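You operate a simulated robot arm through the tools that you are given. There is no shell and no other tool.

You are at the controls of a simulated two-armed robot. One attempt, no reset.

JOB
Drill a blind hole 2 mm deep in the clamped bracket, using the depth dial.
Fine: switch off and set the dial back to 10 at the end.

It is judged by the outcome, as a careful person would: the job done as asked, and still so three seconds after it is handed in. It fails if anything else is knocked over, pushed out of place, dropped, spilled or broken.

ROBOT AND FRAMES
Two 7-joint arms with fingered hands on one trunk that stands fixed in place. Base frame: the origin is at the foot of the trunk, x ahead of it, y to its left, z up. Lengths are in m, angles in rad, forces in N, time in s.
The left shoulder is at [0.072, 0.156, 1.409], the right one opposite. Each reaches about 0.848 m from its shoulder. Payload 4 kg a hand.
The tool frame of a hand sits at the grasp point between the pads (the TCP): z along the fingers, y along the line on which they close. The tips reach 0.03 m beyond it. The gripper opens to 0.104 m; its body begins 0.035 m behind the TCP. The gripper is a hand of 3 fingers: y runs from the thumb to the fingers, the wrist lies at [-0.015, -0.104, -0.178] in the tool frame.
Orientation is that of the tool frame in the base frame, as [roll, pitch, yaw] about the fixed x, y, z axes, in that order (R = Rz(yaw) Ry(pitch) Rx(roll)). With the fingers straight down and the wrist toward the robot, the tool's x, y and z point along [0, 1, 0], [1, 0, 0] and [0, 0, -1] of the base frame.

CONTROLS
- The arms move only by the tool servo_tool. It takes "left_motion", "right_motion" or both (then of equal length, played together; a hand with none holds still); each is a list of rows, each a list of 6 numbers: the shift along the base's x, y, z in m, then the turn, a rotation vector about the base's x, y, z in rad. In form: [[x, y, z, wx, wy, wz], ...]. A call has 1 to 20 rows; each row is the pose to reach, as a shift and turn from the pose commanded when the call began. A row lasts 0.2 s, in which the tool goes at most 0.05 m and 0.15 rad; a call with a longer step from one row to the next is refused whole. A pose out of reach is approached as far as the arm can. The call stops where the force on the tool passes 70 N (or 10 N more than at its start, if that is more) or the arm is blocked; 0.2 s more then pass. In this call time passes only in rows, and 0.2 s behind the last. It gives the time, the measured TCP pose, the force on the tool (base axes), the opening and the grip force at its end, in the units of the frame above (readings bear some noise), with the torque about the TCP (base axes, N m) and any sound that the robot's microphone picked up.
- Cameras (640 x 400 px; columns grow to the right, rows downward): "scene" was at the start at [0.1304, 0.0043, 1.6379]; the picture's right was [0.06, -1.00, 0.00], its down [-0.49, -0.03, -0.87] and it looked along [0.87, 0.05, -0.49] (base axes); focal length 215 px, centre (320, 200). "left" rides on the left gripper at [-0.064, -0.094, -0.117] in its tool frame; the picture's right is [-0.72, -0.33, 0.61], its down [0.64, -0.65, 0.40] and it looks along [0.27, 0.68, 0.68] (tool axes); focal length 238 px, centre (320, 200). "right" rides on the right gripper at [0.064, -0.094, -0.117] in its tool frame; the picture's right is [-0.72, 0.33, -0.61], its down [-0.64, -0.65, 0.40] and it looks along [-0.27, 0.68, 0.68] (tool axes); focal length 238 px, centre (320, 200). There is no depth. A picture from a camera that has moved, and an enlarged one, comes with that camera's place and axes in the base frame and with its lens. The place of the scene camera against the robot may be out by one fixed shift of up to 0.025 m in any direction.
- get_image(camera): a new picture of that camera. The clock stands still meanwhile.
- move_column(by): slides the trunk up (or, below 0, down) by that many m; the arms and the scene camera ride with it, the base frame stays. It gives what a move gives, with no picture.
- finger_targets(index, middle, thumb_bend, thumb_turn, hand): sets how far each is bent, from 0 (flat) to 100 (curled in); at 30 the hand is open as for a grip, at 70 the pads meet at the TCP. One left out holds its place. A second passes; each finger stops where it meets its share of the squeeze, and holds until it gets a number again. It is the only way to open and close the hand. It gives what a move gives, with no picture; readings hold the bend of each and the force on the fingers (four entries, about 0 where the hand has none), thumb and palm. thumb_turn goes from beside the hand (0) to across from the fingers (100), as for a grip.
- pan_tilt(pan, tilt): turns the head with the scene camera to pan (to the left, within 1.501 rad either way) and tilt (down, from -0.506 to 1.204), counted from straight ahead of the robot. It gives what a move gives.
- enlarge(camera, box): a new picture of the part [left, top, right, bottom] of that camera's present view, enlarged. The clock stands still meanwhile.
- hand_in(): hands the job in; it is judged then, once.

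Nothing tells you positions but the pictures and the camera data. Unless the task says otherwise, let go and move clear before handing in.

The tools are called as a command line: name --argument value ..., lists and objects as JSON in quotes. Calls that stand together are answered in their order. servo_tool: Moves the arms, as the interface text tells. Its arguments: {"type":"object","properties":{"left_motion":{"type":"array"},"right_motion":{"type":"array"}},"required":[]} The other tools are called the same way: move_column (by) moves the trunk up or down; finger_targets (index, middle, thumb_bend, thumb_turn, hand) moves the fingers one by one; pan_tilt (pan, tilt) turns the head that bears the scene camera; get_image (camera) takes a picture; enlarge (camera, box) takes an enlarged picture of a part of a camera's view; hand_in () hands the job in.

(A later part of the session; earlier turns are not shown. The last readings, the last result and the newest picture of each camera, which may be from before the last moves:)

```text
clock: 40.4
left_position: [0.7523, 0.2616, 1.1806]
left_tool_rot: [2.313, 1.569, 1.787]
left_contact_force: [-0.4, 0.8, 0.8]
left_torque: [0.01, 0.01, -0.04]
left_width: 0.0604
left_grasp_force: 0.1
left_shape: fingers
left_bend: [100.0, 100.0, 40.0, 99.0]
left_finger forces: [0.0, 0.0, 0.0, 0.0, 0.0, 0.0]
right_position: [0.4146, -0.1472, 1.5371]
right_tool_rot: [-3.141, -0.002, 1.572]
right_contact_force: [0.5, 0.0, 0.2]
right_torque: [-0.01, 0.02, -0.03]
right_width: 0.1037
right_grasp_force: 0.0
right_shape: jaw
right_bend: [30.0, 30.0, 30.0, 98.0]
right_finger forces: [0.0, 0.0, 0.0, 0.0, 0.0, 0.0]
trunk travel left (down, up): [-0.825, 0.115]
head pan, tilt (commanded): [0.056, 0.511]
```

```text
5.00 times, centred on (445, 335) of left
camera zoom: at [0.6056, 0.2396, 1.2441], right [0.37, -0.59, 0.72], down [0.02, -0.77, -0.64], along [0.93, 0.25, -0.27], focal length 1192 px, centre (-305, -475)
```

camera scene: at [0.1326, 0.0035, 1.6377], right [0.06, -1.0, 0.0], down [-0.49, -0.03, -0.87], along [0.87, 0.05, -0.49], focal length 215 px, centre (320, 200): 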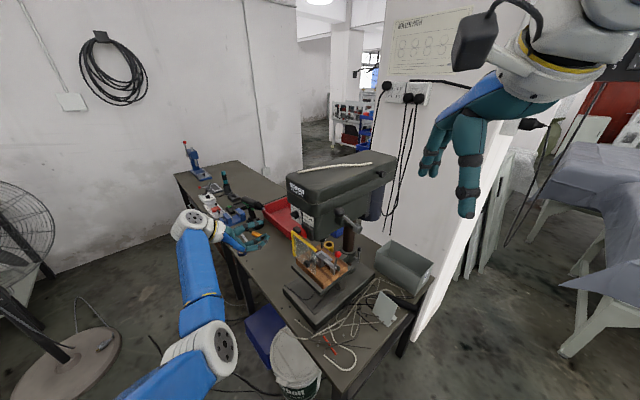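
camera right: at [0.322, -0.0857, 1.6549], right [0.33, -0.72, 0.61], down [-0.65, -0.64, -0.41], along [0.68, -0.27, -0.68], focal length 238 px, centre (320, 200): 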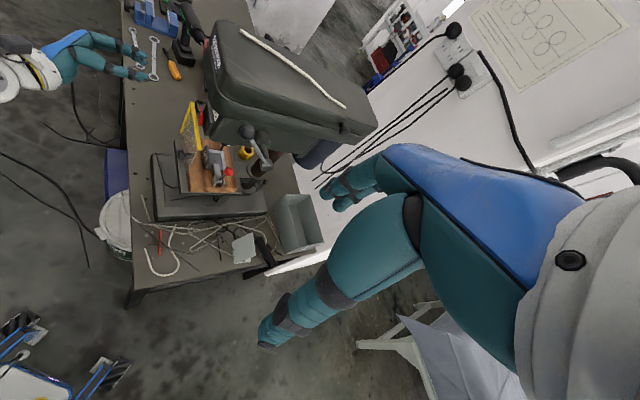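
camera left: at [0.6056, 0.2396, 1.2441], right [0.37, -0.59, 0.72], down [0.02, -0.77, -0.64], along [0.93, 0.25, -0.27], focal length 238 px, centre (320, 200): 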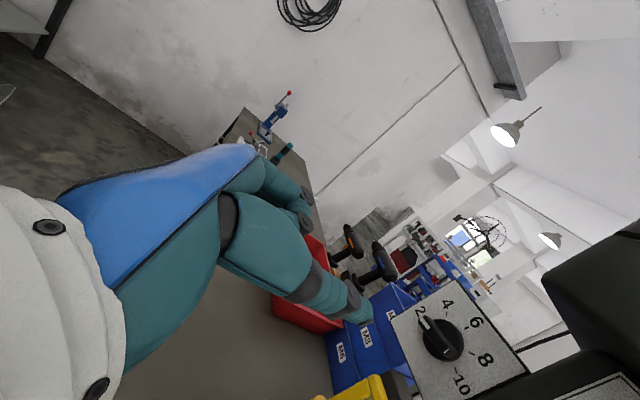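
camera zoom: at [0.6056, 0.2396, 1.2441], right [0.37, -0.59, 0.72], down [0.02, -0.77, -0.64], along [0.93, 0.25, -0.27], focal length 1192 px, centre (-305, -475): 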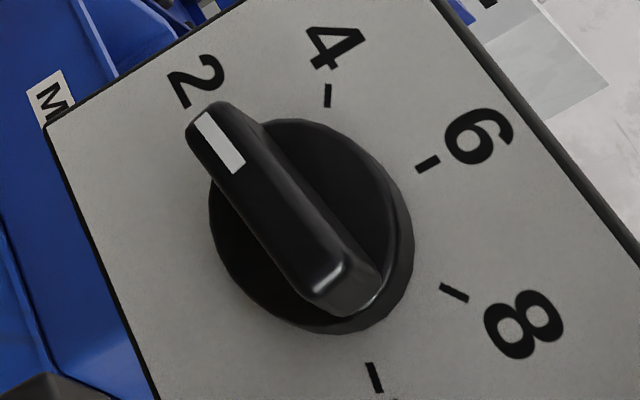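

enlarge --camera "scene" --box '[294, 206, 308, 220]'

enlarge --camera "left" --box '[410, 305, 470, 355]'

enlarge --camera "right" --box '[190, 90, 230, 130]'

```text
16.00 times, centred on (301, 213) of scene
camera zoom: at [0.1307, 0.0037, 1.6379], right [0.06, -1.0, 0.0], down [-0.49, -0.03, -0.87], along [0.87, 0.05, -0.49], focal length 3433 px, centre (624, -8)
```

zoom: 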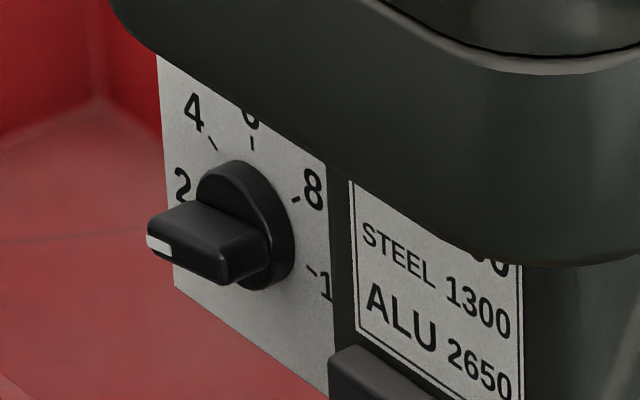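

```text
8.00 times, centred on (440, 330) of left
camera zoom: at [0.6056, 0.2396, 1.2441], right [0.37, -0.59, 0.72], down [0.02, -0.77, -0.64], along [0.93, 0.25, -0.27], focal length 1907 px, centre (-640, -840)
```

zoom: 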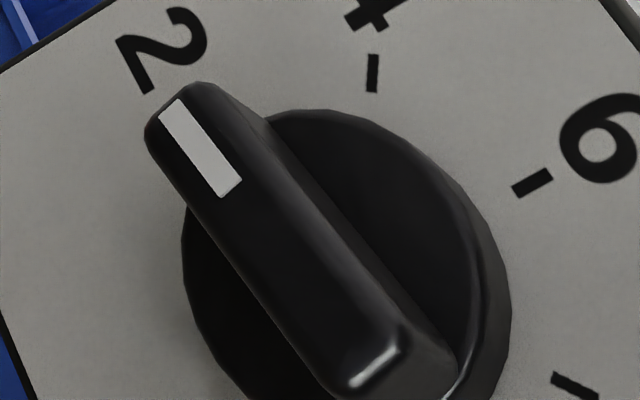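

```text
10.00 times, centred on (210, 110) of right
camera zoom: at [0.3211, -0.0841, 1.6552], right [0.33, -0.72, 0.61], down [-0.65, -0.64, -0.4], along [0.68, -0.27, -0.68], focal length 2384 px, centre (1420, 1100)
```

zoom: 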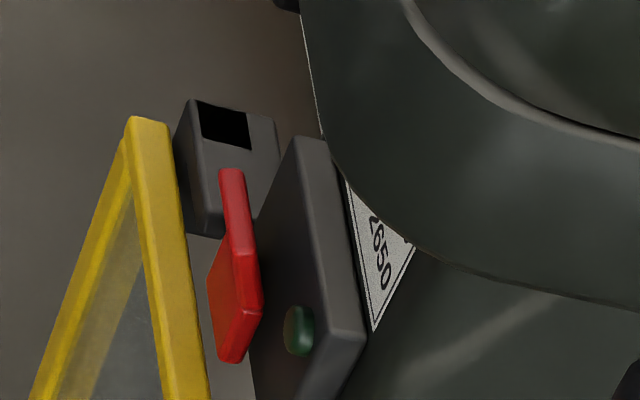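

My estimates put the pointer at roughly 190–194°, so it may be a few degrees short of 2. I'll take a head-on view of the dial before any fine correction.

servo_tool --left_motion '[[0.003, 0.01, -0.006, 0, 0, -0.131], [0.006, 0.018, -0.012, 0, 0, -0.262], [0.009, 0.026, -0.018, 0, 0, -0.393], [0.012, 0.032, -0.025, 0, 0, -0.524]]'

get_image --camera "left"

```text
clock: 41.4
left_position: [0.7657, 0.2925, 1.1534]
left_tool_rot: [-2.721, 1.566, 2.511]
left_contact_force: [1.0, -0.6, -0.5]
left_torque: [0.0, -0.01, -0.04]
left_width: 0.0604
left_grasp_force: 0.1
left_shape: fingers
left_bend: [100.0, 100.0, 40.0, 99.0]
left_finger forces: [0.0, 0.0, 0.0, 0.0, 0.0, 0.0]
right_position: [0.418, -0.1476, 1.5376]
right_tool_rot: [-3.14, 0.0, 1.57]
right_contact_force: [0.3, -0.3, 0.2]
right_torque: [-0.01, 0.02, 0.02]
right_width: 0.1037
right_grasp_force: 0.1
right_shape: jaw
right_bend: [30.0, 30.0, 30.0, 98.0]
right_finger forces: [0.1, 0.1, 0.0, 0.1, 0.0, 0.0]
trunk travel left (down, up): [-0.825, 0.115]
head pan, tilt (commanded): [0.056, 0.511]
```

```text
taken
camera left: at [0.628, 0.3481, 1.2177], right [0.02, -0.7, 0.72], down [-0.37, -0.67, -0.64], along [0.93, -0.25, -0.27], focal length 238 px, centre (320, 200)
```

left: 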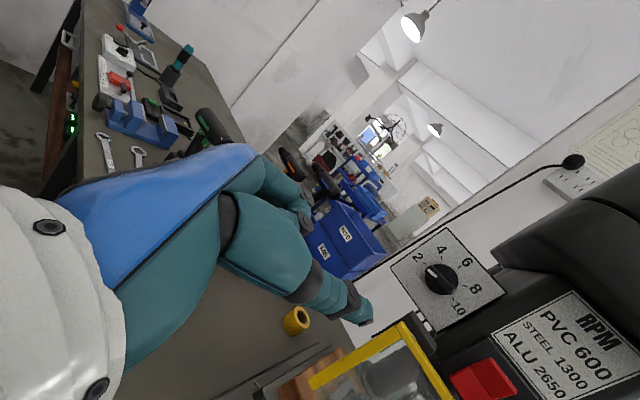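

enlarge --camera "left" --box '[400, 235, 480, 320]'

enlarge --camera "left" --box '[410, 250, 480, 310]'

```text
4.71 times, centred on (440, 278) of left
camera zoom: at [0.628, 0.3481, 1.2177], right [0.02, -0.7, 0.72], down [-0.37, -0.67, -0.64], along [0.93, -0.25, -0.27], focal length 1122 px, centre (-245, -165)
```

zoom: 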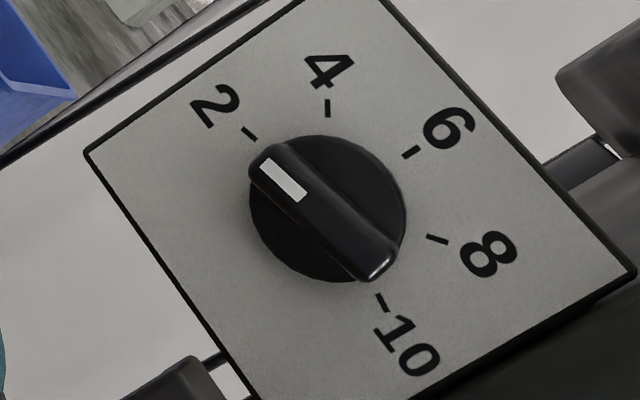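

```text
6.67 times, centred on (445, 280) of left
camera zoom: at [0.628, 0.3481, 1.2177], right [0.02, -0.7, 0.72], down [-0.37, -0.67, -0.64], along [0.93, -0.25, -0.27], focal length 1589 px, centre (-513, -333)
```

zoom: 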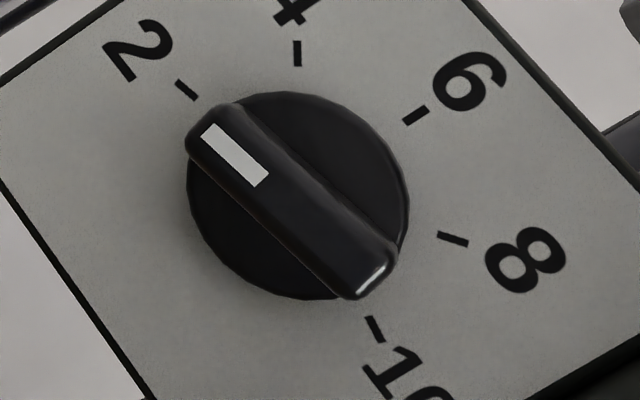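

Head-on, the bar lines up with the 2 tick (within about 2°), so the dial is set to 2. Next is the switch; I'll look at it closely from here.

enlarge --camera "left" --box '[390, 320, 530, 400]'

enlarge --camera "scene" --box '[296, 222, 322, 250]'

```text
4.57 times, centred on (460, 360) of left
camera zoom: at [0.628, 0.3481, 1.2177], right [0.02, -0.7, 0.72], down [-0.37, -0.67, -0.64], along [0.93, -0.25, -0.27], focal length 1090 px, centre (-320, -531)
```

zoom: 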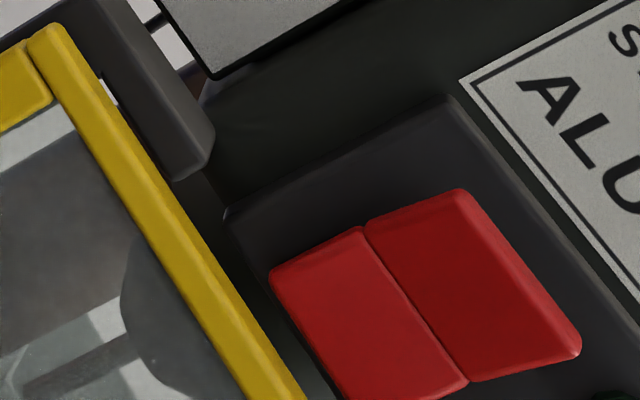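

```text
14.29 times, centred on (309, 236) of scene
camera zoom: at [0.1336, 0.0033, 1.6376], right [0.06, -1.0, 0.0], down [-0.49, -0.03, -0.87], along [0.87, 0.05, -0.49], focal length 3065 px, centre (477, -314)
```

zoom: 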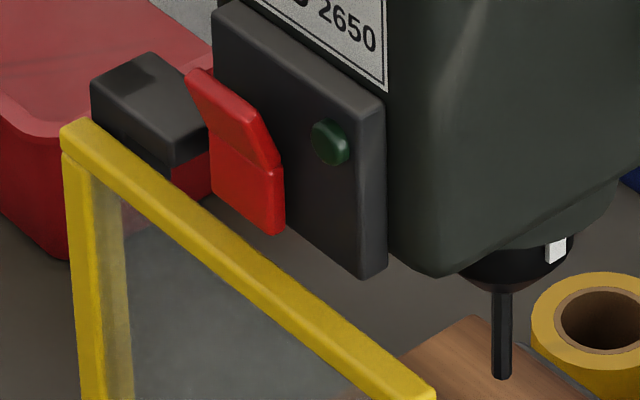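

The rocker's top half sticks out (bottom pressed = off), so I'll press the top half, near (r −0.609, z 1.178). I'll return to the earlier hand angle and line the thumb up 4 cm in front of it.

servo_tool --left_motion '[[-0.006, -0.015, 0.012, 0, 0, 0.131], [-0.015, -0.04, 0.027, 0, 0, 0.262], [-0.025, -0.07, 0.027, 0, 0, 0.393], [-0.039, -0.099, 0.027, 0, 0, 0.524]]'

get_image --camera "left"

enlarge --camera "scene" --box '[270, 200, 340, 250]'

```text
clock: 42.6
left_position: [0.7273, 0.2592, 1.1905]
left_tool_rot: [1.969, 1.445, 1.496]
left_contact_force: [0.1, -0.2, 0.8]
left_torque: [0.02, -0.01, -0.01]
left_width: 0.0603
left_grasp_force: 0.1
left_shape: fingers
left_bend: [100.0, 100.0, 40.0, 99.0]
left_finger forces: [0.0, 0.0, 0.0, 0.1, 0.0, 0.1]
right_position: [0.4118, -0.1452, 1.5388]
right_tool_rot: [3.139, 0.0, 1.57]
right_contact_force: [-0.6, 0.1, -0.9]
right_torque: [-0.09, 0.0, 0.0]
right_width: 0.1038
right_grasp_force: 0.0
right_shape: jaw
right_bend: [30.0, 30.0, 30.0, 98.0]
right_finger forces: [0.0, 0.1, 0.0, 0.0, 0.0, 0.0]
trunk travel left (down, up): [-0.825, 0.115]
head pan, tilt (commanded): [0.056, 0.511]
stopped in row 4 (left hand): the arm was blocked; the commanded pose is now the measured one
```

```text
taken
camera left: at [0.5802, 0.2212, 1.2493], right [0.39, -0.66, 0.65], down [0.07, -0.68, -0.73], along [0.92, 0.33, -0.22], focal length 238 px, centre (320, 200)
```

left: 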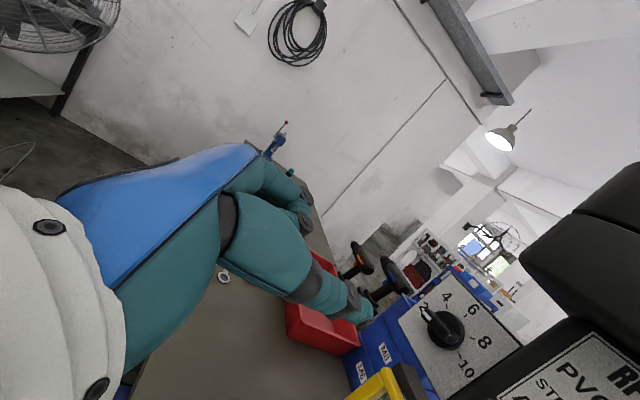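

```text
8.00 times, centred on (305, 225) of scene
camera zoom: at [0.1308, 0.0019, 1.6379], right [0.06, -1.0, 0.0], down [-0.49, -0.03, -0.87], along [0.87, 0.05, -0.49], focal length 1717 px, centre (440, 0)
```

zoom: 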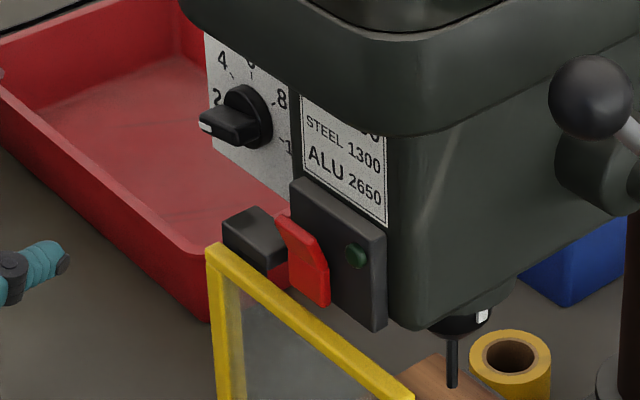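

The arm reported being blocked, with no force on the hand, so something about the arm's posture limits it. I'll look around.

get_image --camera "scene"

get_image --camera "right"

servo_tool --left_motion '[[0, 0, 0, 0, 0, 0]]'

```text
taken
camera scene: at [0.1308, 0.0019, 1.6379], right [0.06, -1.0, 0.0], down [-0.49, -0.03, -0.87], along [0.87, 0.05, -0.49], focal length 215 px, centre (320, 200)
```

scene: 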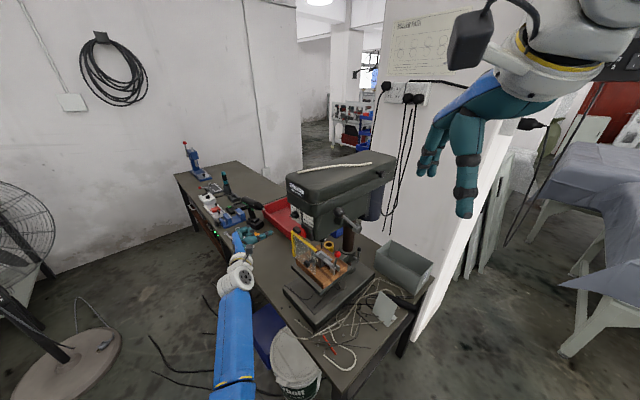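

```text
taken
camera right: at [0.3188, -0.082, 1.6558], right [0.33, -0.72, 0.61], down [-0.65, -0.64, -0.41], along [0.68, -0.27, -0.68], focal length 238 px, centre (320, 200)
```

right: 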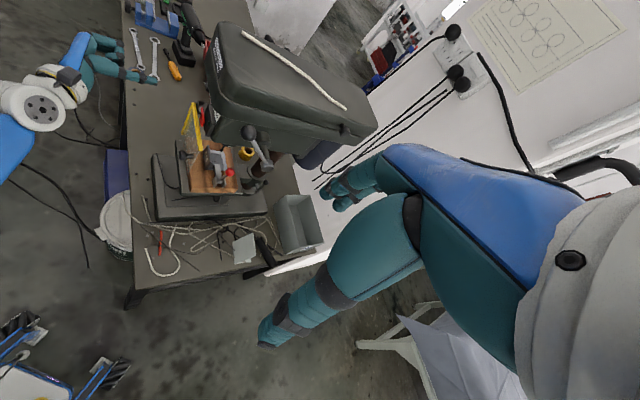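

```text
clock: 43.0
left_position: [0.7269, 0.2606, 1.1899]
left_tool_rot: [1.994, 1.44, 1.524]
left_contact_force: [0.0, 0.3, 0.0]
left_torque: [0.02, 0.03, 0.01]
left_width: 0.0604
left_grasp_force: 0.1
left_shape: fingers
left_bend: [100.0, 100.0, 40.0, 99.0]
left_finger forces: [0.1, 0.0, 0.0, 0.0, 0.1, 0.1]
right_position: [0.4149, -0.1451, 1.5385]
right_tool_rot: [-3.141, 0.002, 1.569]
right_contact_force: [0.2, 0.1, 0.7]
right_torque: [-0.01, 0.03, -0.01]
right_width: 0.104
right_grasp_force: 0.1
right_shape: jaw
right_bend: [30.0, 30.0, 30.0, 98.0]
right_finger forces: [0.0, 0.0, 0.1, 0.0, 0.0, 0.0]
trunk travel left (down, up): [-0.825, 0.115]
head pan, tilt (commanded): [0.056, 0.511]
```

Nothing is touching the left arm; probably a fast joint change. I'll restore the hand orientation gently, then approach in smaller steps.

servo_tool --left_motion '[[0, 0, 0, -0.065, 0.005, -0.026], [0, 0, 0, -0.13, 0.01, -0.053]]'

servo_tool --left_motion '[[0, -0.015, -0.002, 0, 0, 0], [0, -0.03, -0.004, 0, 0, 0]]'

```text
clock: 43.6
left_position: [0.7278, 0.2587, 1.1908]
left_tool_rot: [-0.979, 1.563, -1.505]
left_contact_force: [-0.7, 0.7, -0.4]
left_torque: [0.02, -0.02, 0.02]
left_width: 0.0602
left_grasp_force: 0.0
left_shape: fingers
left_bend: [100.0, 100.0, 40.0, 99.0]
left_finger forces: [0.0, 0.1, 0.0, 0.1, 0.0, 0.1]
right_position: [0.4159, -0.1435, 1.5388]
right_tool_rot: [-3.141, 0.0, 1.569]
right_contact_force: [0.0, -0.7, -0.6]
right_torque: [-0.03, -0.01, 0.02]
right_width: 0.1037
right_grasp_force: 0.1
right_shape: jaw
right_bend: [30.0, 30.0, 30.0, 98.0]
right_finger forces: [0.0, 0.0, 0.1, 0.0, 0.0, 0.1]
trunk travel left (down, up): [-0.825, 0.115]
head pan, tilt (commanded): [0.056, 0.511]
```

```text
clock: 44.2
left_position: [0.728, 0.2532, 1.1916]
left_tool_rot: [1.978, 1.517, 1.477]
left_contact_force: [-0.2, -0.2, -0.9]
left_torque: [-0.01, -0.04, 0.01]
left_width: 0.0601
left_grasp_force: 0.1
left_shape: fingers
left_bend: [100.0, 100.0, 40.0, 99.0]
left_finger forces: [0.1, 0.1, 0.0, 0.0, 0.0, 0.0]
right_position: [0.4143, -0.151, 1.5384]
right_tool_rot: [3.142, -0.004, 1.568]
right_contact_force: [0.2, -0.6, 0.3]
right_torque: [0.04, -0.03, -0.02]
right_width: 0.1039
right_grasp_force: 0.1
right_shape: jaw
right_bend: [30.0, 30.0, 30.0, 98.0]
right_finger forces: [0.0, 0.0, 0.0, 0.0, 0.0, 0.0]
trunk travel left (down, up): [-0.825, 0.115]
head pan, tilt (commanded): [0.056, 0.511]
```

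The left arm only moved a few mm, so something limits it here. I'll turn the head to look at the left elbow and forearm.

pan_tilt --pan 0.5 --tilt 0.95

get_image --camera "scene"

```text
clock: 45.1
left_position: [0.7276, 0.2543, 1.1942]
left_tool_rot: [1.912, 1.516, 1.409]
left_contact_force: [0.1, 0.6, -0.1]
left_torque: [0.0, -0.02, -0.01]
left_width: 0.06
left_grasp_force: 0.1
left_shape: fingers
left_bend: [100.0, 100.0, 40.0, 99.0]
left_finger forces: [0.0, 0.1, 0.0, 0.0, 0.0, 0.1]
right_position: [0.4141, -0.1476, 1.5372]
right_tool_rot: [-3.14, -0.004, 1.569]
right_contact_force: [0.1, 0.4, -0.2]
right_torque: [0.03, 0.0, 0.01]
right_width: 0.1037
right_grasp_force: 0.0
right_shape: jaw
right_bend: [30.0, 30.0, 30.0, 98.0]
right_finger forces: [0.0, 0.0, 0.1, 0.1, 0.0, 0.1]
trunk travel left (down, up): [-0.825, 0.115]
head pan, tilt (commanded): [0.499, 0.949]
```

```text
taken
camera scene: at [0.1048, 0.0316, 1.6015], right [0.48, -0.88, 0.0], down [-0.72, -0.39, -0.58], along [0.51, 0.28, -0.81], focal length 215 px, centre (320, 200)
```

scene: 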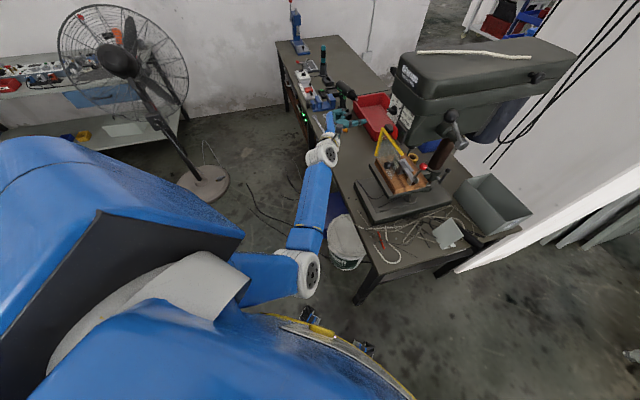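

The left elbow has swung inward against the chest, which blocks moving the hand to the right. I'll back off, roll the hand toward the attitude where the elbow swings outward, and use the index finger as the presser instead.

servo_tool --left_motion '[[-0.02, 0.02, 0, 0, 0, -0.06], [-0.04, 0.04, 0, 0, 0, -0.12], [-0.05, 0.06, 0, 0, 0, -0.19], [-0.05, 0.07, 0, 0, 0, -0.26]]'

servo_tool --left_motion '[[0, 0, 0, 0.1, -0.1, 0], [0, 0, 0, 0.2, -0.2, 0], [0, 0, 0, 0.3, -0.3, 0], [0, 0, 0, 0.4, -0.4, 0], [0, 0, 0, 0.5, -0.5, 0], [0, 0, 0, 0.6, -0.6, 0], [0, 0, 0, 0.7, -0.7, 0], [0, 0, 0, 0.77, -0.77, 0]]'

finger_targets --hand "left" --index 40 --middle 100 --thumb_bend 90 --thumb_turn 100

get_image --camera "scene"

get_image --camera "left"

```text
clock: 46.1
left_position: [0.6775, 0.2997, 1.186]
left_tool_rot: [-0.973, 1.563, -1.76]
left_contact_force: [-0.7, 0.6, -1.1]
left_torque: [-0.01, 0.06, 0.0]
left_width: 0.0604
left_grasp_force: 0.1
left_shape: fingers
left_bend: [100.0, 100.0, 40.0, 99.0]
left_finger forces: [0.0, 0.0, 0.0, 0.0, 0.1, 0.0]
right_position: [0.4153, -0.1432, 1.5385]
right_tool_rot: [3.141, 0.002, 1.569]
right_contact_force: [0.5, -0.5, 0.3]
right_torque: [-0.02, -0.02, 0.03]
right_width: 0.1038
right_grasp_force: 0.0
right_shape: jaw
right_bend: [30.0, 30.0, 30.0, 98.0]
right_finger forces: [0.1, 0.1, 0.1, 0.0, 0.0, 0.0]
trunk travel left (down, up): [-0.825, 0.115]
head pan, tilt (commanded): [0.499, 0.949]
```

```text
clock: 47.9
left_position: [0.6769, 0.2984, 1.1868]
left_tool_rot: [1.568, 0.483, 0.78]
left_contact_force: [-0.1, -0.1, 0.8]
left_torque: [-0.02, -0.04, -0.01]
left_width: 0.0601
left_grasp_force: 0.0
left_shape: fingers
left_bend: [100.0, 100.0, 40.0, 99.0]
left_finger forces: [0.0, 0.0, 0.1, 0.0, 0.0, 0.0]
right_position: [0.4152, -0.1471, 1.5393]
right_tool_rot: [-3.141, 0.001, 1.569]
right_contact_force: [0.2, -0.9, -0.2]
right_torque: [-0.02, 0.0, 0.0]
right_width: 0.1038
right_grasp_force: 0.1
right_shape: jaw
right_bend: [30.0, 30.0, 30.0, 98.0]
right_finger forces: [0.0, 0.1, 0.1, 0.1, 0.1, 0.1]
trunk travel left (down, up): [-0.825, 0.115]
head pan, tilt (commanded): [0.499, 0.949]
```

```text
clock: 48.9
left_position: [0.6765, 0.2979, 1.1878]
left_tool_rot: [1.568, 0.485, 0.78]
left_contact_force: [-0.3, -0.2, -0.7]
left_torque: [-0.05, 0.02, -0.02]
left_width: 0.0167
left_grasp_force: 0.0
left_shape: fingers
left_bend: [40.0, 100.0, 90.0, 100.0]
left_finger forces: [0.1, 0.1, 0.0, 0.0, 0.0, 0.0]
right_position: [0.4146, -0.1465, 1.5377]
right_tool_rot: [-3.141, -0.002, 1.57]
right_contact_force: [0.2, 0.6, 0.5]
right_torque: [0.04, 0.02, 0.02]
right_width: 0.1038
right_grasp_force: 0.1
right_shape: jaw
right_bend: [30.0, 30.0, 30.0, 98.0]
right_finger forces: [0.1, 0.0, 0.0, 0.0, 0.0, 0.0]
trunk travel left (down, up): [-0.825, 0.115]
head pan, tilt (commanded): [0.499, 0.949]
```

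```text
taken
camera scene: at [0.1047, 0.033, 1.6015], right [0.48, -0.88, 0.0], down [-0.72, -0.39, -0.58], along [0.51, 0.28, -0.81], focal length 215 px, centre (320, 200)
```

scene: 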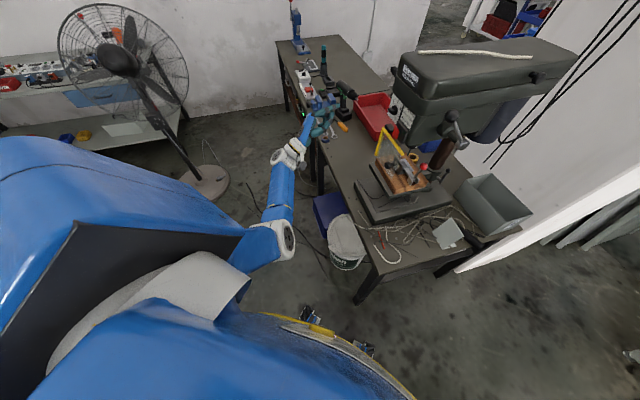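

```text
taken
camera left: at [0.5243, 0.3099, 1.1328], right [-0.13, -0.99, 0.05], down [0.47, -0.1, -0.88], along [0.87, -0.09, 0.48], focal length 238 px, centre (320, 200)
```

left: 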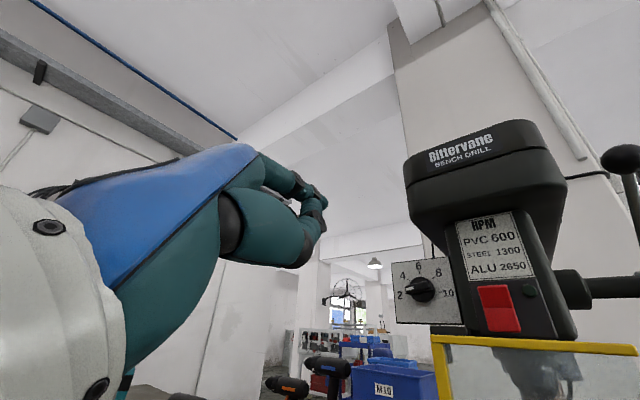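

The view is good: the dial points at 2, and the rocker is clear. The elbow has moved outward. Let me see the index fingertip.

enlarge --camera "left" --box '[220, 140, 360, 290]'

enlarge --camera "scene" --box '[280, 60, 420, 160]'

enlarge --camera "left" --box '[460, 260, 560, 360]'

```text
2.67 times, centred on (290, 215) of left
camera zoom: at [0.5243, 0.3099, 1.1328], right [-0.13, -0.99, 0.05], down [0.47, -0.1, -0.88], along [0.87, -0.09, 0.48], focal length 636 px, centre (400, 160)
```

zoom: 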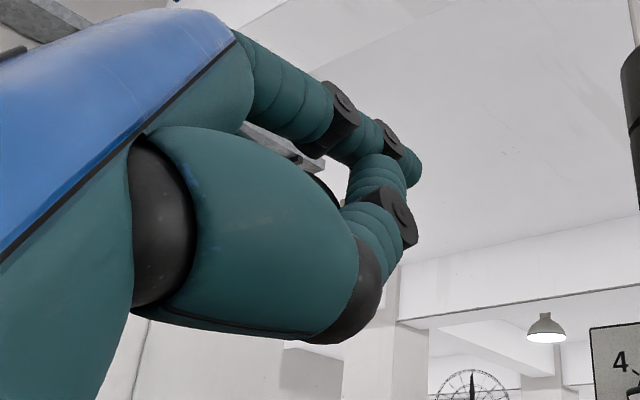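

```text
4.00 times, centred on (350, 110) of scene
camera zoom: at [0.1047, 0.033, 1.6015], right [0.48, -0.88, 0.0], down [-0.72, -0.39, -0.58], along [0.51, 0.28, -0.81], focal length 858 px, centre (200, 560)
```

zoom: 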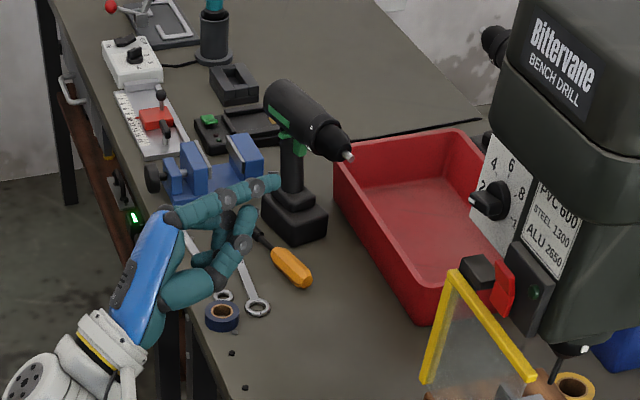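

```text
4.00 times, centred on (510, 310) of left
camera zoom: at [0.5243, 0.3099, 1.1328], right [-0.13, -0.99, 0.05], down [0.47, -0.1, -0.88], along [0.87, -0.09, 0.48], focal length 953 px, centre (-440, -240)
```

zoom: 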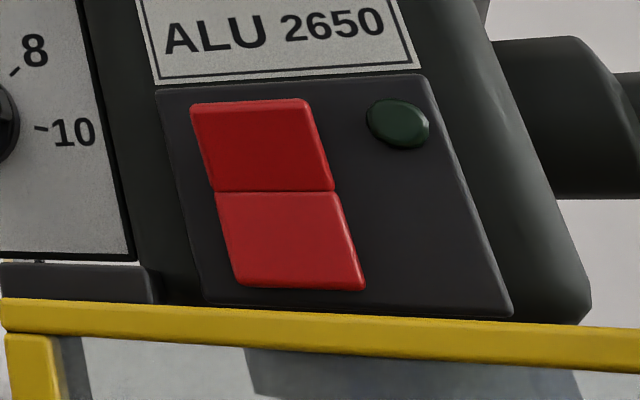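

The thumb tip reaches as far forward as the index. I'll straighten the index and fold the thumb fully.

finger_targets --hand "left" --index 22 --middle 100 --thumb_bend 100 --thumb_turn 100

enlarge --camera "left" --box '[220, 130, 360, 280]'

enlarge --camera "scene" --box '[280, 60, 420, 160]'

```text
clock: 49.9
left_position: [0.6754, 0.2967, 1.187]
left_tool_rot: [1.569, 0.486, 0.782]
left_contact_force: [-0.4, 0.6, 0.0]
left_torque: [-0.02, 0.0, 0.03]
left_width: 0.0311
left_grasp_force: 0.0
left_shape: fingers
left_bend: [22.0, 100.0, 100.0, 100.0]
left_finger forces: [0.0, 0.1, 0.0, 0.1, 0.0, 0.1]
right_position: [0.4149, -0.1454, 1.5384]
right_tool_rot: [3.141, -0.002, 1.57]
right_contact_force: [0.2, 0.6, -0.3]
right_torque: [-0.01, 0.02, 0.01]
right_width: 0.1037
right_grasp_force: 0.0
right_shape: jaw
right_bend: [30.0, 30.0, 30.0, 98.0]
right_finger forces: [0.0, 0.1, 0.0, 0.0, 0.1, 0.0]
trunk travel left (down, up): [-0.825, 0.115]
head pan, tilt (commanded): [0.499, 0.949]
```

```text
2.67 times, centred on (290, 205) of left
camera zoom: at [0.5244, 0.3099, 1.1327], right [-0.13, -0.99, 0.05], down [0.47, -0.1, -0.88], along [0.87, -0.09, 0.48], focal length 636 px, centre (400, 187)
```

zoom: 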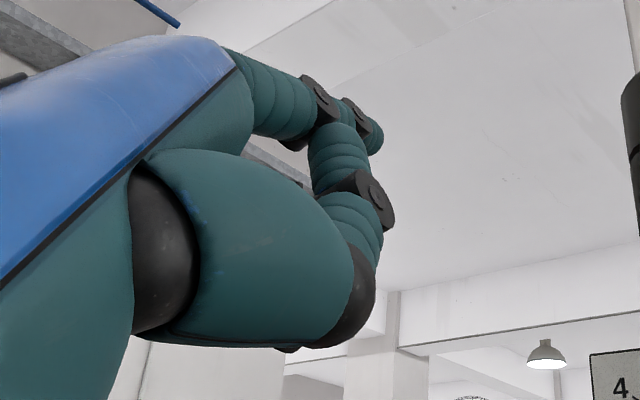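

```text
4.00 times, centred on (350, 110) of scene
camera zoom: at [0.1049, 0.0331, 1.6014], right [0.48, -0.88, 0.0], down [-0.72, -0.39, -0.58], along [0.51, 0.28, -0.81], focal length 858 px, centre (200, 560)
```

zoom: 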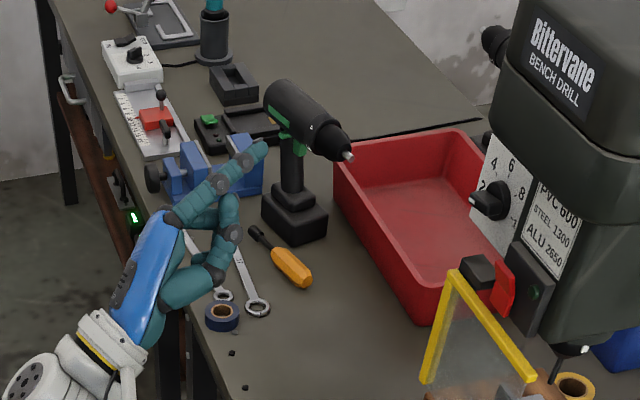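

Straightening the index moves it sideways, so the thumb (a straight pusher at bend 40) is better here too. I'll put the thumb out again, tilt the hand so the thumb points along the panel normal, and move in front of the rocker.

finger_targets --hand "left" --index 100 --middle 100 --thumb_bend 40 --thumb_turn 100

servo_tool --left_motion '[[0, 0, 0, -0.08, -0.08, 0.06], [0, 0, 0, -0.16, -0.16, 0.12], [0, 0, 0, -0.2415, -0.239, 0.179], [0.007, -0.03, 0.006, -0.2415, -0.239, 0.179], [0.014, -0.06, 0.012, -0.2415, -0.239, 0.179], [0.021, -0.09, 0.018, -0.2415, -0.239, 0.179], [0.027, -0.113, 0.024, -0.2415, -0.239, 0.179]]'

get_image --camera "left"

get_image --camera "scene"

```text
clock: 50.9
left_position: [0.677, 0.296, 1.1865]
left_tool_rot: [1.568, 0.486, 0.779]
left_contact_force: [-0.3, 0.4, 0.5]
left_torque: [0.02, 0.02, -0.01]
left_width: 0.0601
left_grasp_force: 0.0
left_shape: fingers
left_bend: [100.0, 100.0, 40.0, 99.0]
left_finger forces: [0.1, 0.0, 0.1, 0.0, 0.1, 0.0]
right_position: [0.4139, -0.1461, 1.5384]
right_tool_rot: [-3.141, -0.002, 1.57]
right_contact_force: [-0.4, -0.9, 0.2]
right_torque: [0.0, 0.0, 0.02]
right_width: 0.1038
right_grasp_force: 0.0
right_shape: jaw
right_bend: [30.0, 30.0, 30.0, 98.0]
right_finger forces: [0.0, 0.0, 0.0, 0.0, 0.0, 0.0]
trunk travel left (down, up): [-0.825, 0.115]
head pan, tilt (commanded): [0.499, 0.949]
```

```text
clock: 52.5
left_position: [0.705, 0.1831, 1.2128]
left_tool_rot: [1.186, 0.485, 0.782]
left_contact_force: [0.3, -0.2, -0.2]
left_torque: [0.0, -0.01, 0.01]
left_width: 0.0601
left_grasp_force: 0.0
left_shape: fingers
left_bend: [100.0, 100.0, 40.0, 99.0]
left_finger forces: [0.0, 0.0, 0.1, 0.0, 0.0, 0.1]
right_position: [0.4153, -0.1491, 1.538]
right_tool_rot: [-3.14, -0.001, 1.571]
right_contact_force: [0.3, -0.8, 0.0]
right_torque: [0.01, -0.05, 0.01]
right_width: 0.1038
right_grasp_force: 0.0
right_shape: jaw
right_bend: [30.0, 30.0, 30.0, 98.0]
right_finger forces: [0.0, 0.0, 0.0, 0.0, 0.0, 0.1]
trunk travel left (down, up): [-0.825, 0.115]
head pan, tilt (commanded): [0.499, 0.949]
```

```text
taken
camera left: at [0.571, 0.1522, 1.1245], right [0.01, -0.96, 0.27], down [0.69, -0.19, -0.7], along [0.72, 0.2, 0.66], focal length 238 px, centre (320, 200)
```

left: 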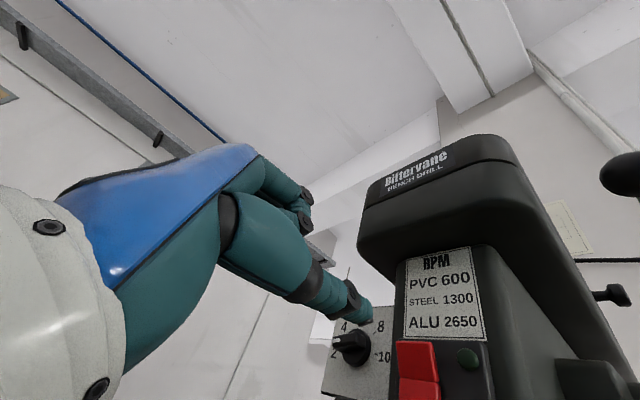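

```text
taken
camera scene: at [0.1053, 0.0307, 1.6014], right [0.48, -0.88, 0.0], down [-0.72, -0.39, -0.58], along [0.51, 0.28, -0.81], focal length 215 px, centre (320, 200)
```

scene: 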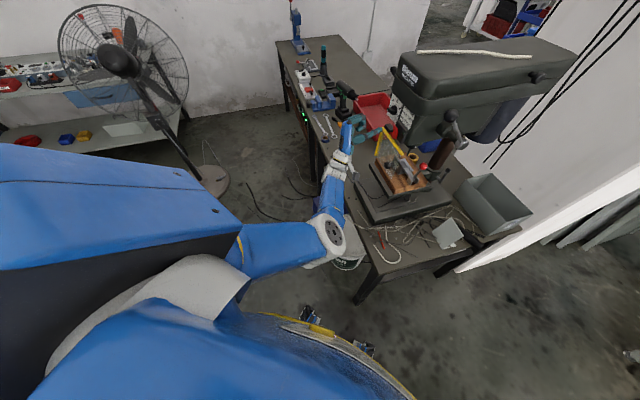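

The arm is now well placed with the thumb ~4 cm in front of the rocker's upper half. I'll advance along the panel normal.

pan_tilt --pan 0.056 --tilt 0.511

servo_tool --left_motion '[[0.008, -0.008, 0, 0, 0, 0], [0.016, -0.016, 0, 0, 0, 0], [0.023, -0.023, 0, 0, 0, 0]]'

get_image --camera "left"

enlarge --camera "scene" --box '[270, 200, 340, 250]'

```text
clock: 53.4
left_position: [0.7044, 0.1839, 1.2108]
left_tool_rot: [1.186, 0.484, 0.783]
left_contact_force: [0.3, 0.0, 0.3]
left_torque: [0.01, -0.01, -0.05]
left_width: 0.0602
left_grasp_force: 0.1
left_shape: fingers
left_bend: [100.0, 100.0, 40.0, 99.0]
left_finger forces: [0.1, 0.0, 0.1, 0.0, 0.1, 0.1]
right_position: [0.4145, -0.1481, 1.5382]
right_tool_rot: [3.141, -0.002, 1.572]
right_contact_force: [0.6, -0.2, 0.6]
right_torque: [0.01, -0.02, -0.01]
right_width: 0.104
right_grasp_force: 0.0
right_shape: jaw
right_bend: [30.0, 30.0, 30.0, 98.0]
right_finger forces: [0.0, 0.0, 0.0, 0.1, 0.0, 0.1]
trunk travel left (down, up): [-0.825, 0.115]
head pan, tilt (commanded): [0.056, 0.511]
```

```text
clock: 54.2
left_position: [0.728, 0.1604, 1.2112]
left_tool_rot: [1.183, 0.487, 0.78]
left_contact_force: [-1.0, -0.6, 0.2]
left_torque: [-0.05, -0.02, 0.01]
left_width: 0.0602
left_grasp_force: 0.0
left_shape: fingers
left_bend: [100.0, 100.0, 40.0, 99.0]
left_finger forces: [0.0, 0.0, 0.0, 0.0, 0.1, 0.1]
right_position: [0.4153, -0.1482, 1.5366]
right_tool_rot: [3.142, -0.002, 1.571]
right_contact_force: [-0.5, -0.9, -0.6]
right_torque: [-0.02, 0.02, -0.03]
right_width: 0.1038
right_grasp_force: 0.1
right_shape: jaw
right_bend: [30.0, 30.0, 30.0, 98.0]
right_finger forces: [0.1, 0.0, 0.1, 0.0, 0.1, 0.0]
trunk travel left (down, up): [-0.825, 0.115]
head pan, tilt (commanded): [0.056, 0.511]
```

```text
taken
camera left: at [0.5943, 0.1296, 1.124], right [0.01, -0.96, 0.27], down [0.69, -0.19, -0.7], along [0.72, 0.2, 0.66], focal length 238 px, centre (320, 200)
```

left: 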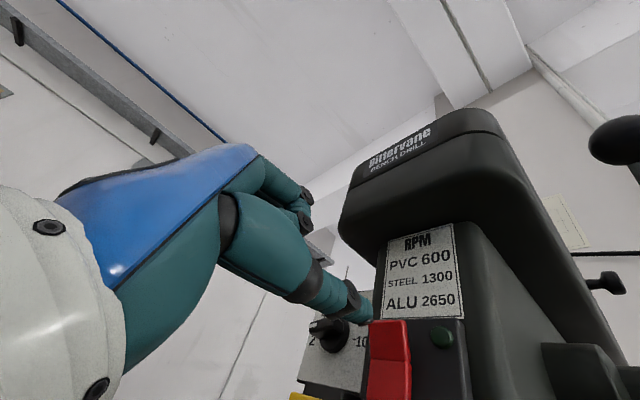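

```text
8.00 times, centred on (305, 225) of scene
camera zoom: at [0.1323, 0.002, 1.6377], right [0.06, -1.0, 0.0], down [-0.49, -0.03, -0.87], along [0.87, 0.05, -0.49], focal length 1717 px, centre (440, 0)
```

zoom: 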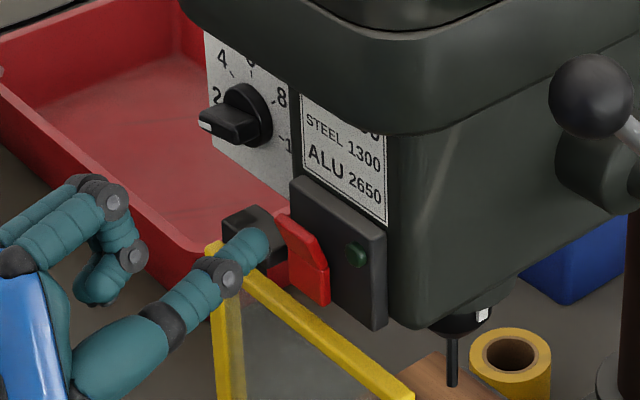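

The thumb tip is about 1 cm from the rocker's upper half. I'll lower it 3 mm and press in small steps, watching force and sound.

servo_tool --left_motion '[[0.002, -0.002, -0.003, 0, 0, 0], [0.004, -0.004, -0.003, 0, 0, 0], [0.006, -0.006, -0.003, 0, 0, 0], [0.008, -0.008, -0.003, 0, 0, 0]]'

enlarge --camera "scene" --box '[280, 210, 330, 250]'

enlarge --camera "left" --box '[320, 280, 470, 400]'

```text
clock: 55.2
left_position: [0.7365, 0.1526, 1.2082]
left_tool_rot: [1.184, 0.486, 0.779]
left_contact_force: [-0.3, -0.2, 0.6]
left_torque: [-0.02, 0.04, -0.02]
left_width: 0.0604
left_grasp_force: 0.0
left_shape: fingers
left_bend: [100.0, 100.0, 40.0, 99.0]
left_finger forces: [0.0, 0.0, 0.0, 0.0, 0.0, 0.0]
right_position: [0.4137, -0.1478, 1.5382]
right_tool_rot: [-3.14, -0.001, 1.57]
right_contact_force: [0.3, -0.1, 0.2]
right_torque: [0.01, -0.01, -0.01]
right_width: 0.104
right_grasp_force: 0.1
right_shape: jaw
right_bend: [30.0, 30.0, 30.0, 98.0]
right_finger forces: [0.0, 0.0, 0.0, 0.0, 0.0, 0.0]
trunk travel left (down, up): [-0.825, 0.115]
head pan, tilt (commanded): [0.056, 0.511]
```

```text
10.00 times, centred on (305, 230) of scene
camera zoom: at [0.132, 0.0022, 1.6377], right [0.06, -1.0, 0.0], down [-0.49, -0.03, -0.87], along [0.87, 0.05, -0.49], focal length 2146 px, centre (470, -100)
```

zoom: 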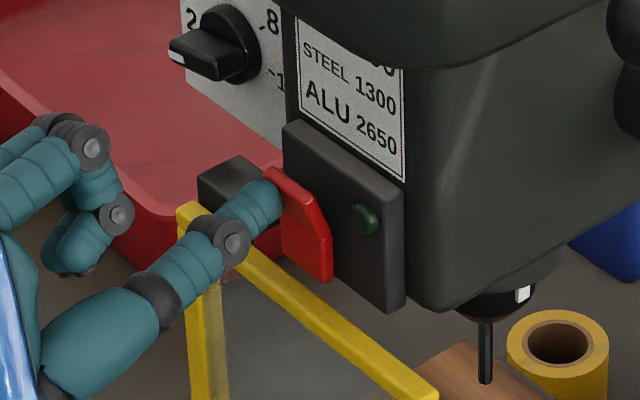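

```text
3.33 times, centred on (395, 340) of left
camera zoom: at [0.6019, 0.1217, 1.1208], right [0.01, -0.96, 0.27], down [0.69, -0.19, -0.7], along [0.72, 0.2, 0.66], focal length 794 px, centre (70, -267)
```

zoom: 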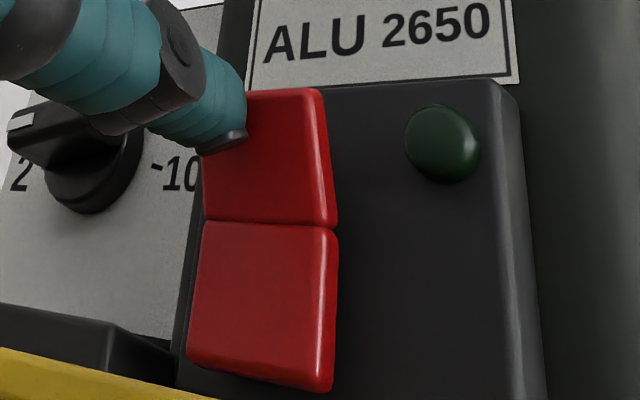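

servo_tool --left_motion '[[0.0, -0.004, 0, 0, 0, 0], [0.002, -0.006, 0, 0, 0, 0], [0.004, -0.008, 0, 0, 0, 0]]'

enlarge --camera "left" --box '[320, 280, 470, 400]'

```text
clock: 56.0
left_position: [0.7374, 0.1465, 1.2079]
left_tool_rot: [1.183, 0.487, 0.782]
left_contact_force: [-2.8, 2.7, -0.7]
left_torque: [0.09, 0.07, -0.13]
left_width: 0.0607
left_grasp_force: 2.0
left_shape: fingers
left_bend: [100.0, 100.0, 40.0, 99.0]
left_finger forces: [0.1, 0.0, 0.0, 0.0, 4.2, 0.0]
right_position: [0.4113, -0.1436, 1.5396]
right_tool_rot: [3.141, -0.001, 1.57]
right_contact_force: [-0.2, 0.7, -0.6]
right_torque: [0.0, 0.04, 0.01]
right_width: 0.1036
right_grasp_force: 0.1
right_shape: jaw
right_bend: [30.0, 30.0, 30.0, 98.0]
right_finger forces: [0.1, 0.0, 0.0, 0.1, 0.1, 0.0]
trunk travel left (down, up): [-0.825, 0.115]
head pan, tilt (commanded): [0.056, 0.511]
```

```text
3.33 times, centred on (395, 340) of left
camera zoom: at [0.6042, 0.1164, 1.1216], right [0.01, -0.96, 0.27], down [0.69, -0.19, -0.7], along [0.72, 0.2, 0.66], focal length 794 px, centre (70, -267)
```

zoom: 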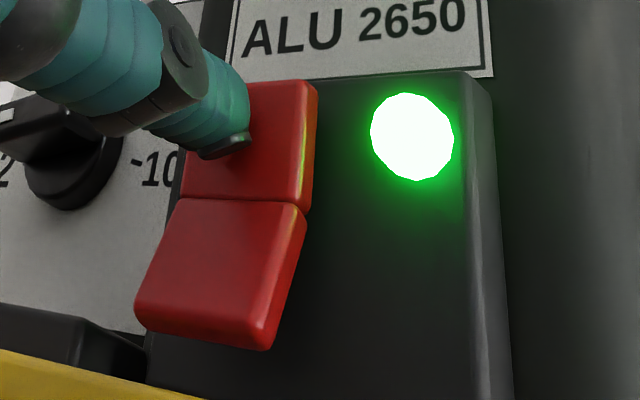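

The green lamp is lit: the drill is on, and the dial still reads 2. I'll withdraw the left hand straight out and park it to the left, clear of the lever.

servo_tool --left_motion '[[-0.01, 0.01, 0.002, 0, 0, 0], [-0.03, 0.03, 0.004, 0, 0, 0], [-0.045, 0.06, 0.006, 0, 0, 0], [-0.06, 0.09, 0.008, 0, 0, 0], [-0.07, 0.12, 0.01, 0, 0, 0], [-0.07, 0.14, 0.01, 0, 0, 0]]'

enlarge --camera "scene" --box '[270, 190, 390, 290]'

enlarge --camera "right" --box '[160, 100, 300, 220]'

```text
clock: 57.4
left_position: [0.67, 0.2852, 1.2181]
left_tool_rot: [1.184, 0.486, 0.778]
left_contact_force: [-1.3, -0.1, 0.4]
left_torque: [-0.01, 0.0, 0.01]
left_width: 0.0606
left_grasp_force: 0.0
left_shape: fingers
left_bend: [100.0, 100.0, 40.0, 99.0]
left_finger forces: [0.0, 0.0, 0.1, 0.0, 0.0, 0.1]
right_position: [0.4141, -0.1465, 1.5381]
right_tool_rot: [-3.141, -0.003, 1.569]
right_contact_force: [-0.7, 0.3, -0.1]
right_torque: [0.0, 0.0, -0.01]
right_width: 0.1038
right_grasp_force: 0.1
right_shape: jaw
right_bend: [30.0, 30.0, 30.0, 98.0]
right_finger forces: [0.0, 0.0, 0.1, 0.0, 0.0, 0.0]
trunk travel left (down, up): [-0.825, 0.115]
head pan, tilt (commanded): [0.056, 0.511]
```

```text
4.00 times, centred on (330, 240) of scene
camera zoom: at [0.1313, 0.0029, 1.6378], right [0.06, -1.0, 0.0], down [-0.49, -0.03, -0.87], along [0.87, 0.05, -0.49], focal length 858 px, centre (280, 40)
```

zoom: 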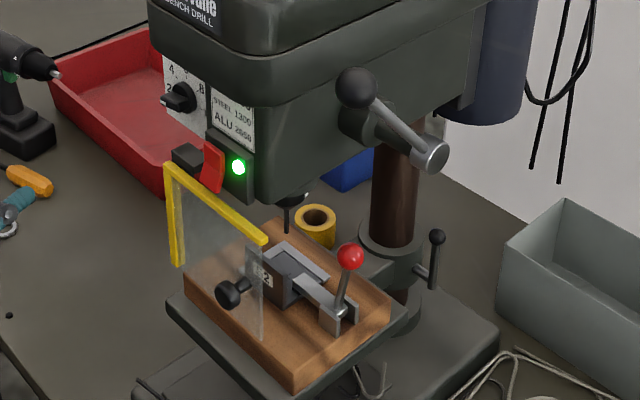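

```text
3.33 times, centred on (230, 160) of right
camera zoom: at [0.3195, -0.0839, 1.6555], right [0.32, -0.72, 0.61], down [-0.65, -0.64, -0.41], along [0.68, -0.27, -0.68], focal length 794 px, centre (620, 333)
```

zoom: 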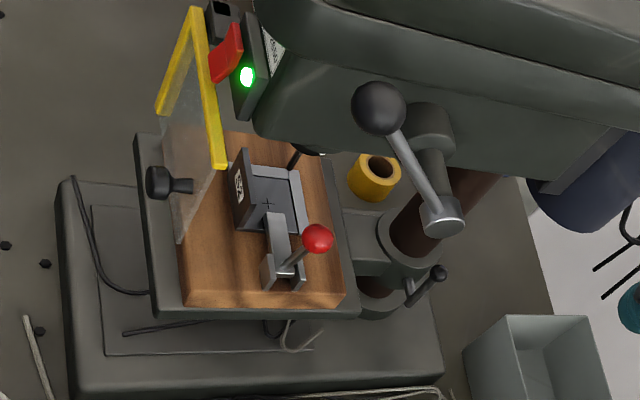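

The lamp is on and everything else looks undisturbed. Before feeding, I'll check that the bit is over the marked cross on the bracket.

enlarge --camera "scene" --box '[310, 230, 360, 270]'

enlarge --camera "right" --box '[190, 120, 260, 180]'

get_image --camera "left"

```text
10.00 times, centred on (335, 250) of scene
camera zoom: at [0.1313, 0.0029, 1.6378], right [0.06, -1.0, 0.0], down [-0.49, -0.03, -0.87], along [0.87, 0.05, -0.49], focal length 2146 px, centre (170, -300)
```

zoom: 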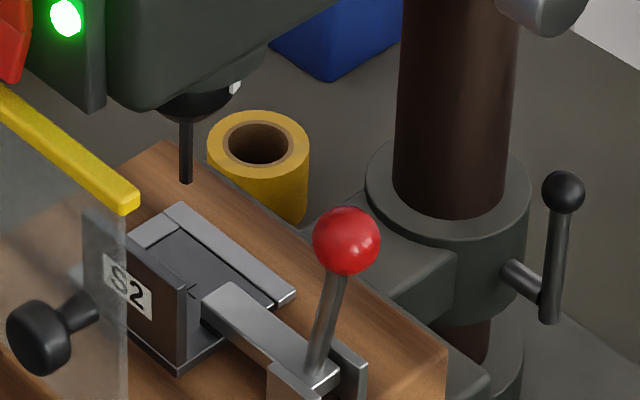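

```text
6.67 times, centred on (225, 150) of right
camera zoom: at [0.3195, -0.0839, 1.6555], right [0.32, -0.72, 0.61], down [-0.65, -0.64, -0.41], along [0.68, -0.27, -0.68], focal length 1589 px, centre (953, 533)
```

zoom: 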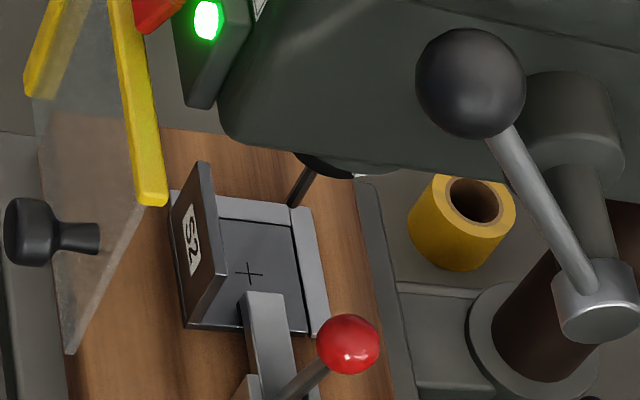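

```text
taken
camera left: at [0.5353, 0.2547, 1.1306], right [0.01, -0.96, 0.27], down [0.69, -0.19, -0.7], along [0.73, 0.2, 0.66], focal length 238 px, centre (320, 200)
```

left: 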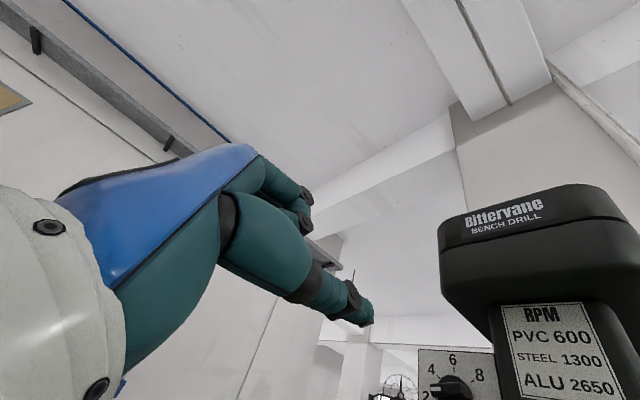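

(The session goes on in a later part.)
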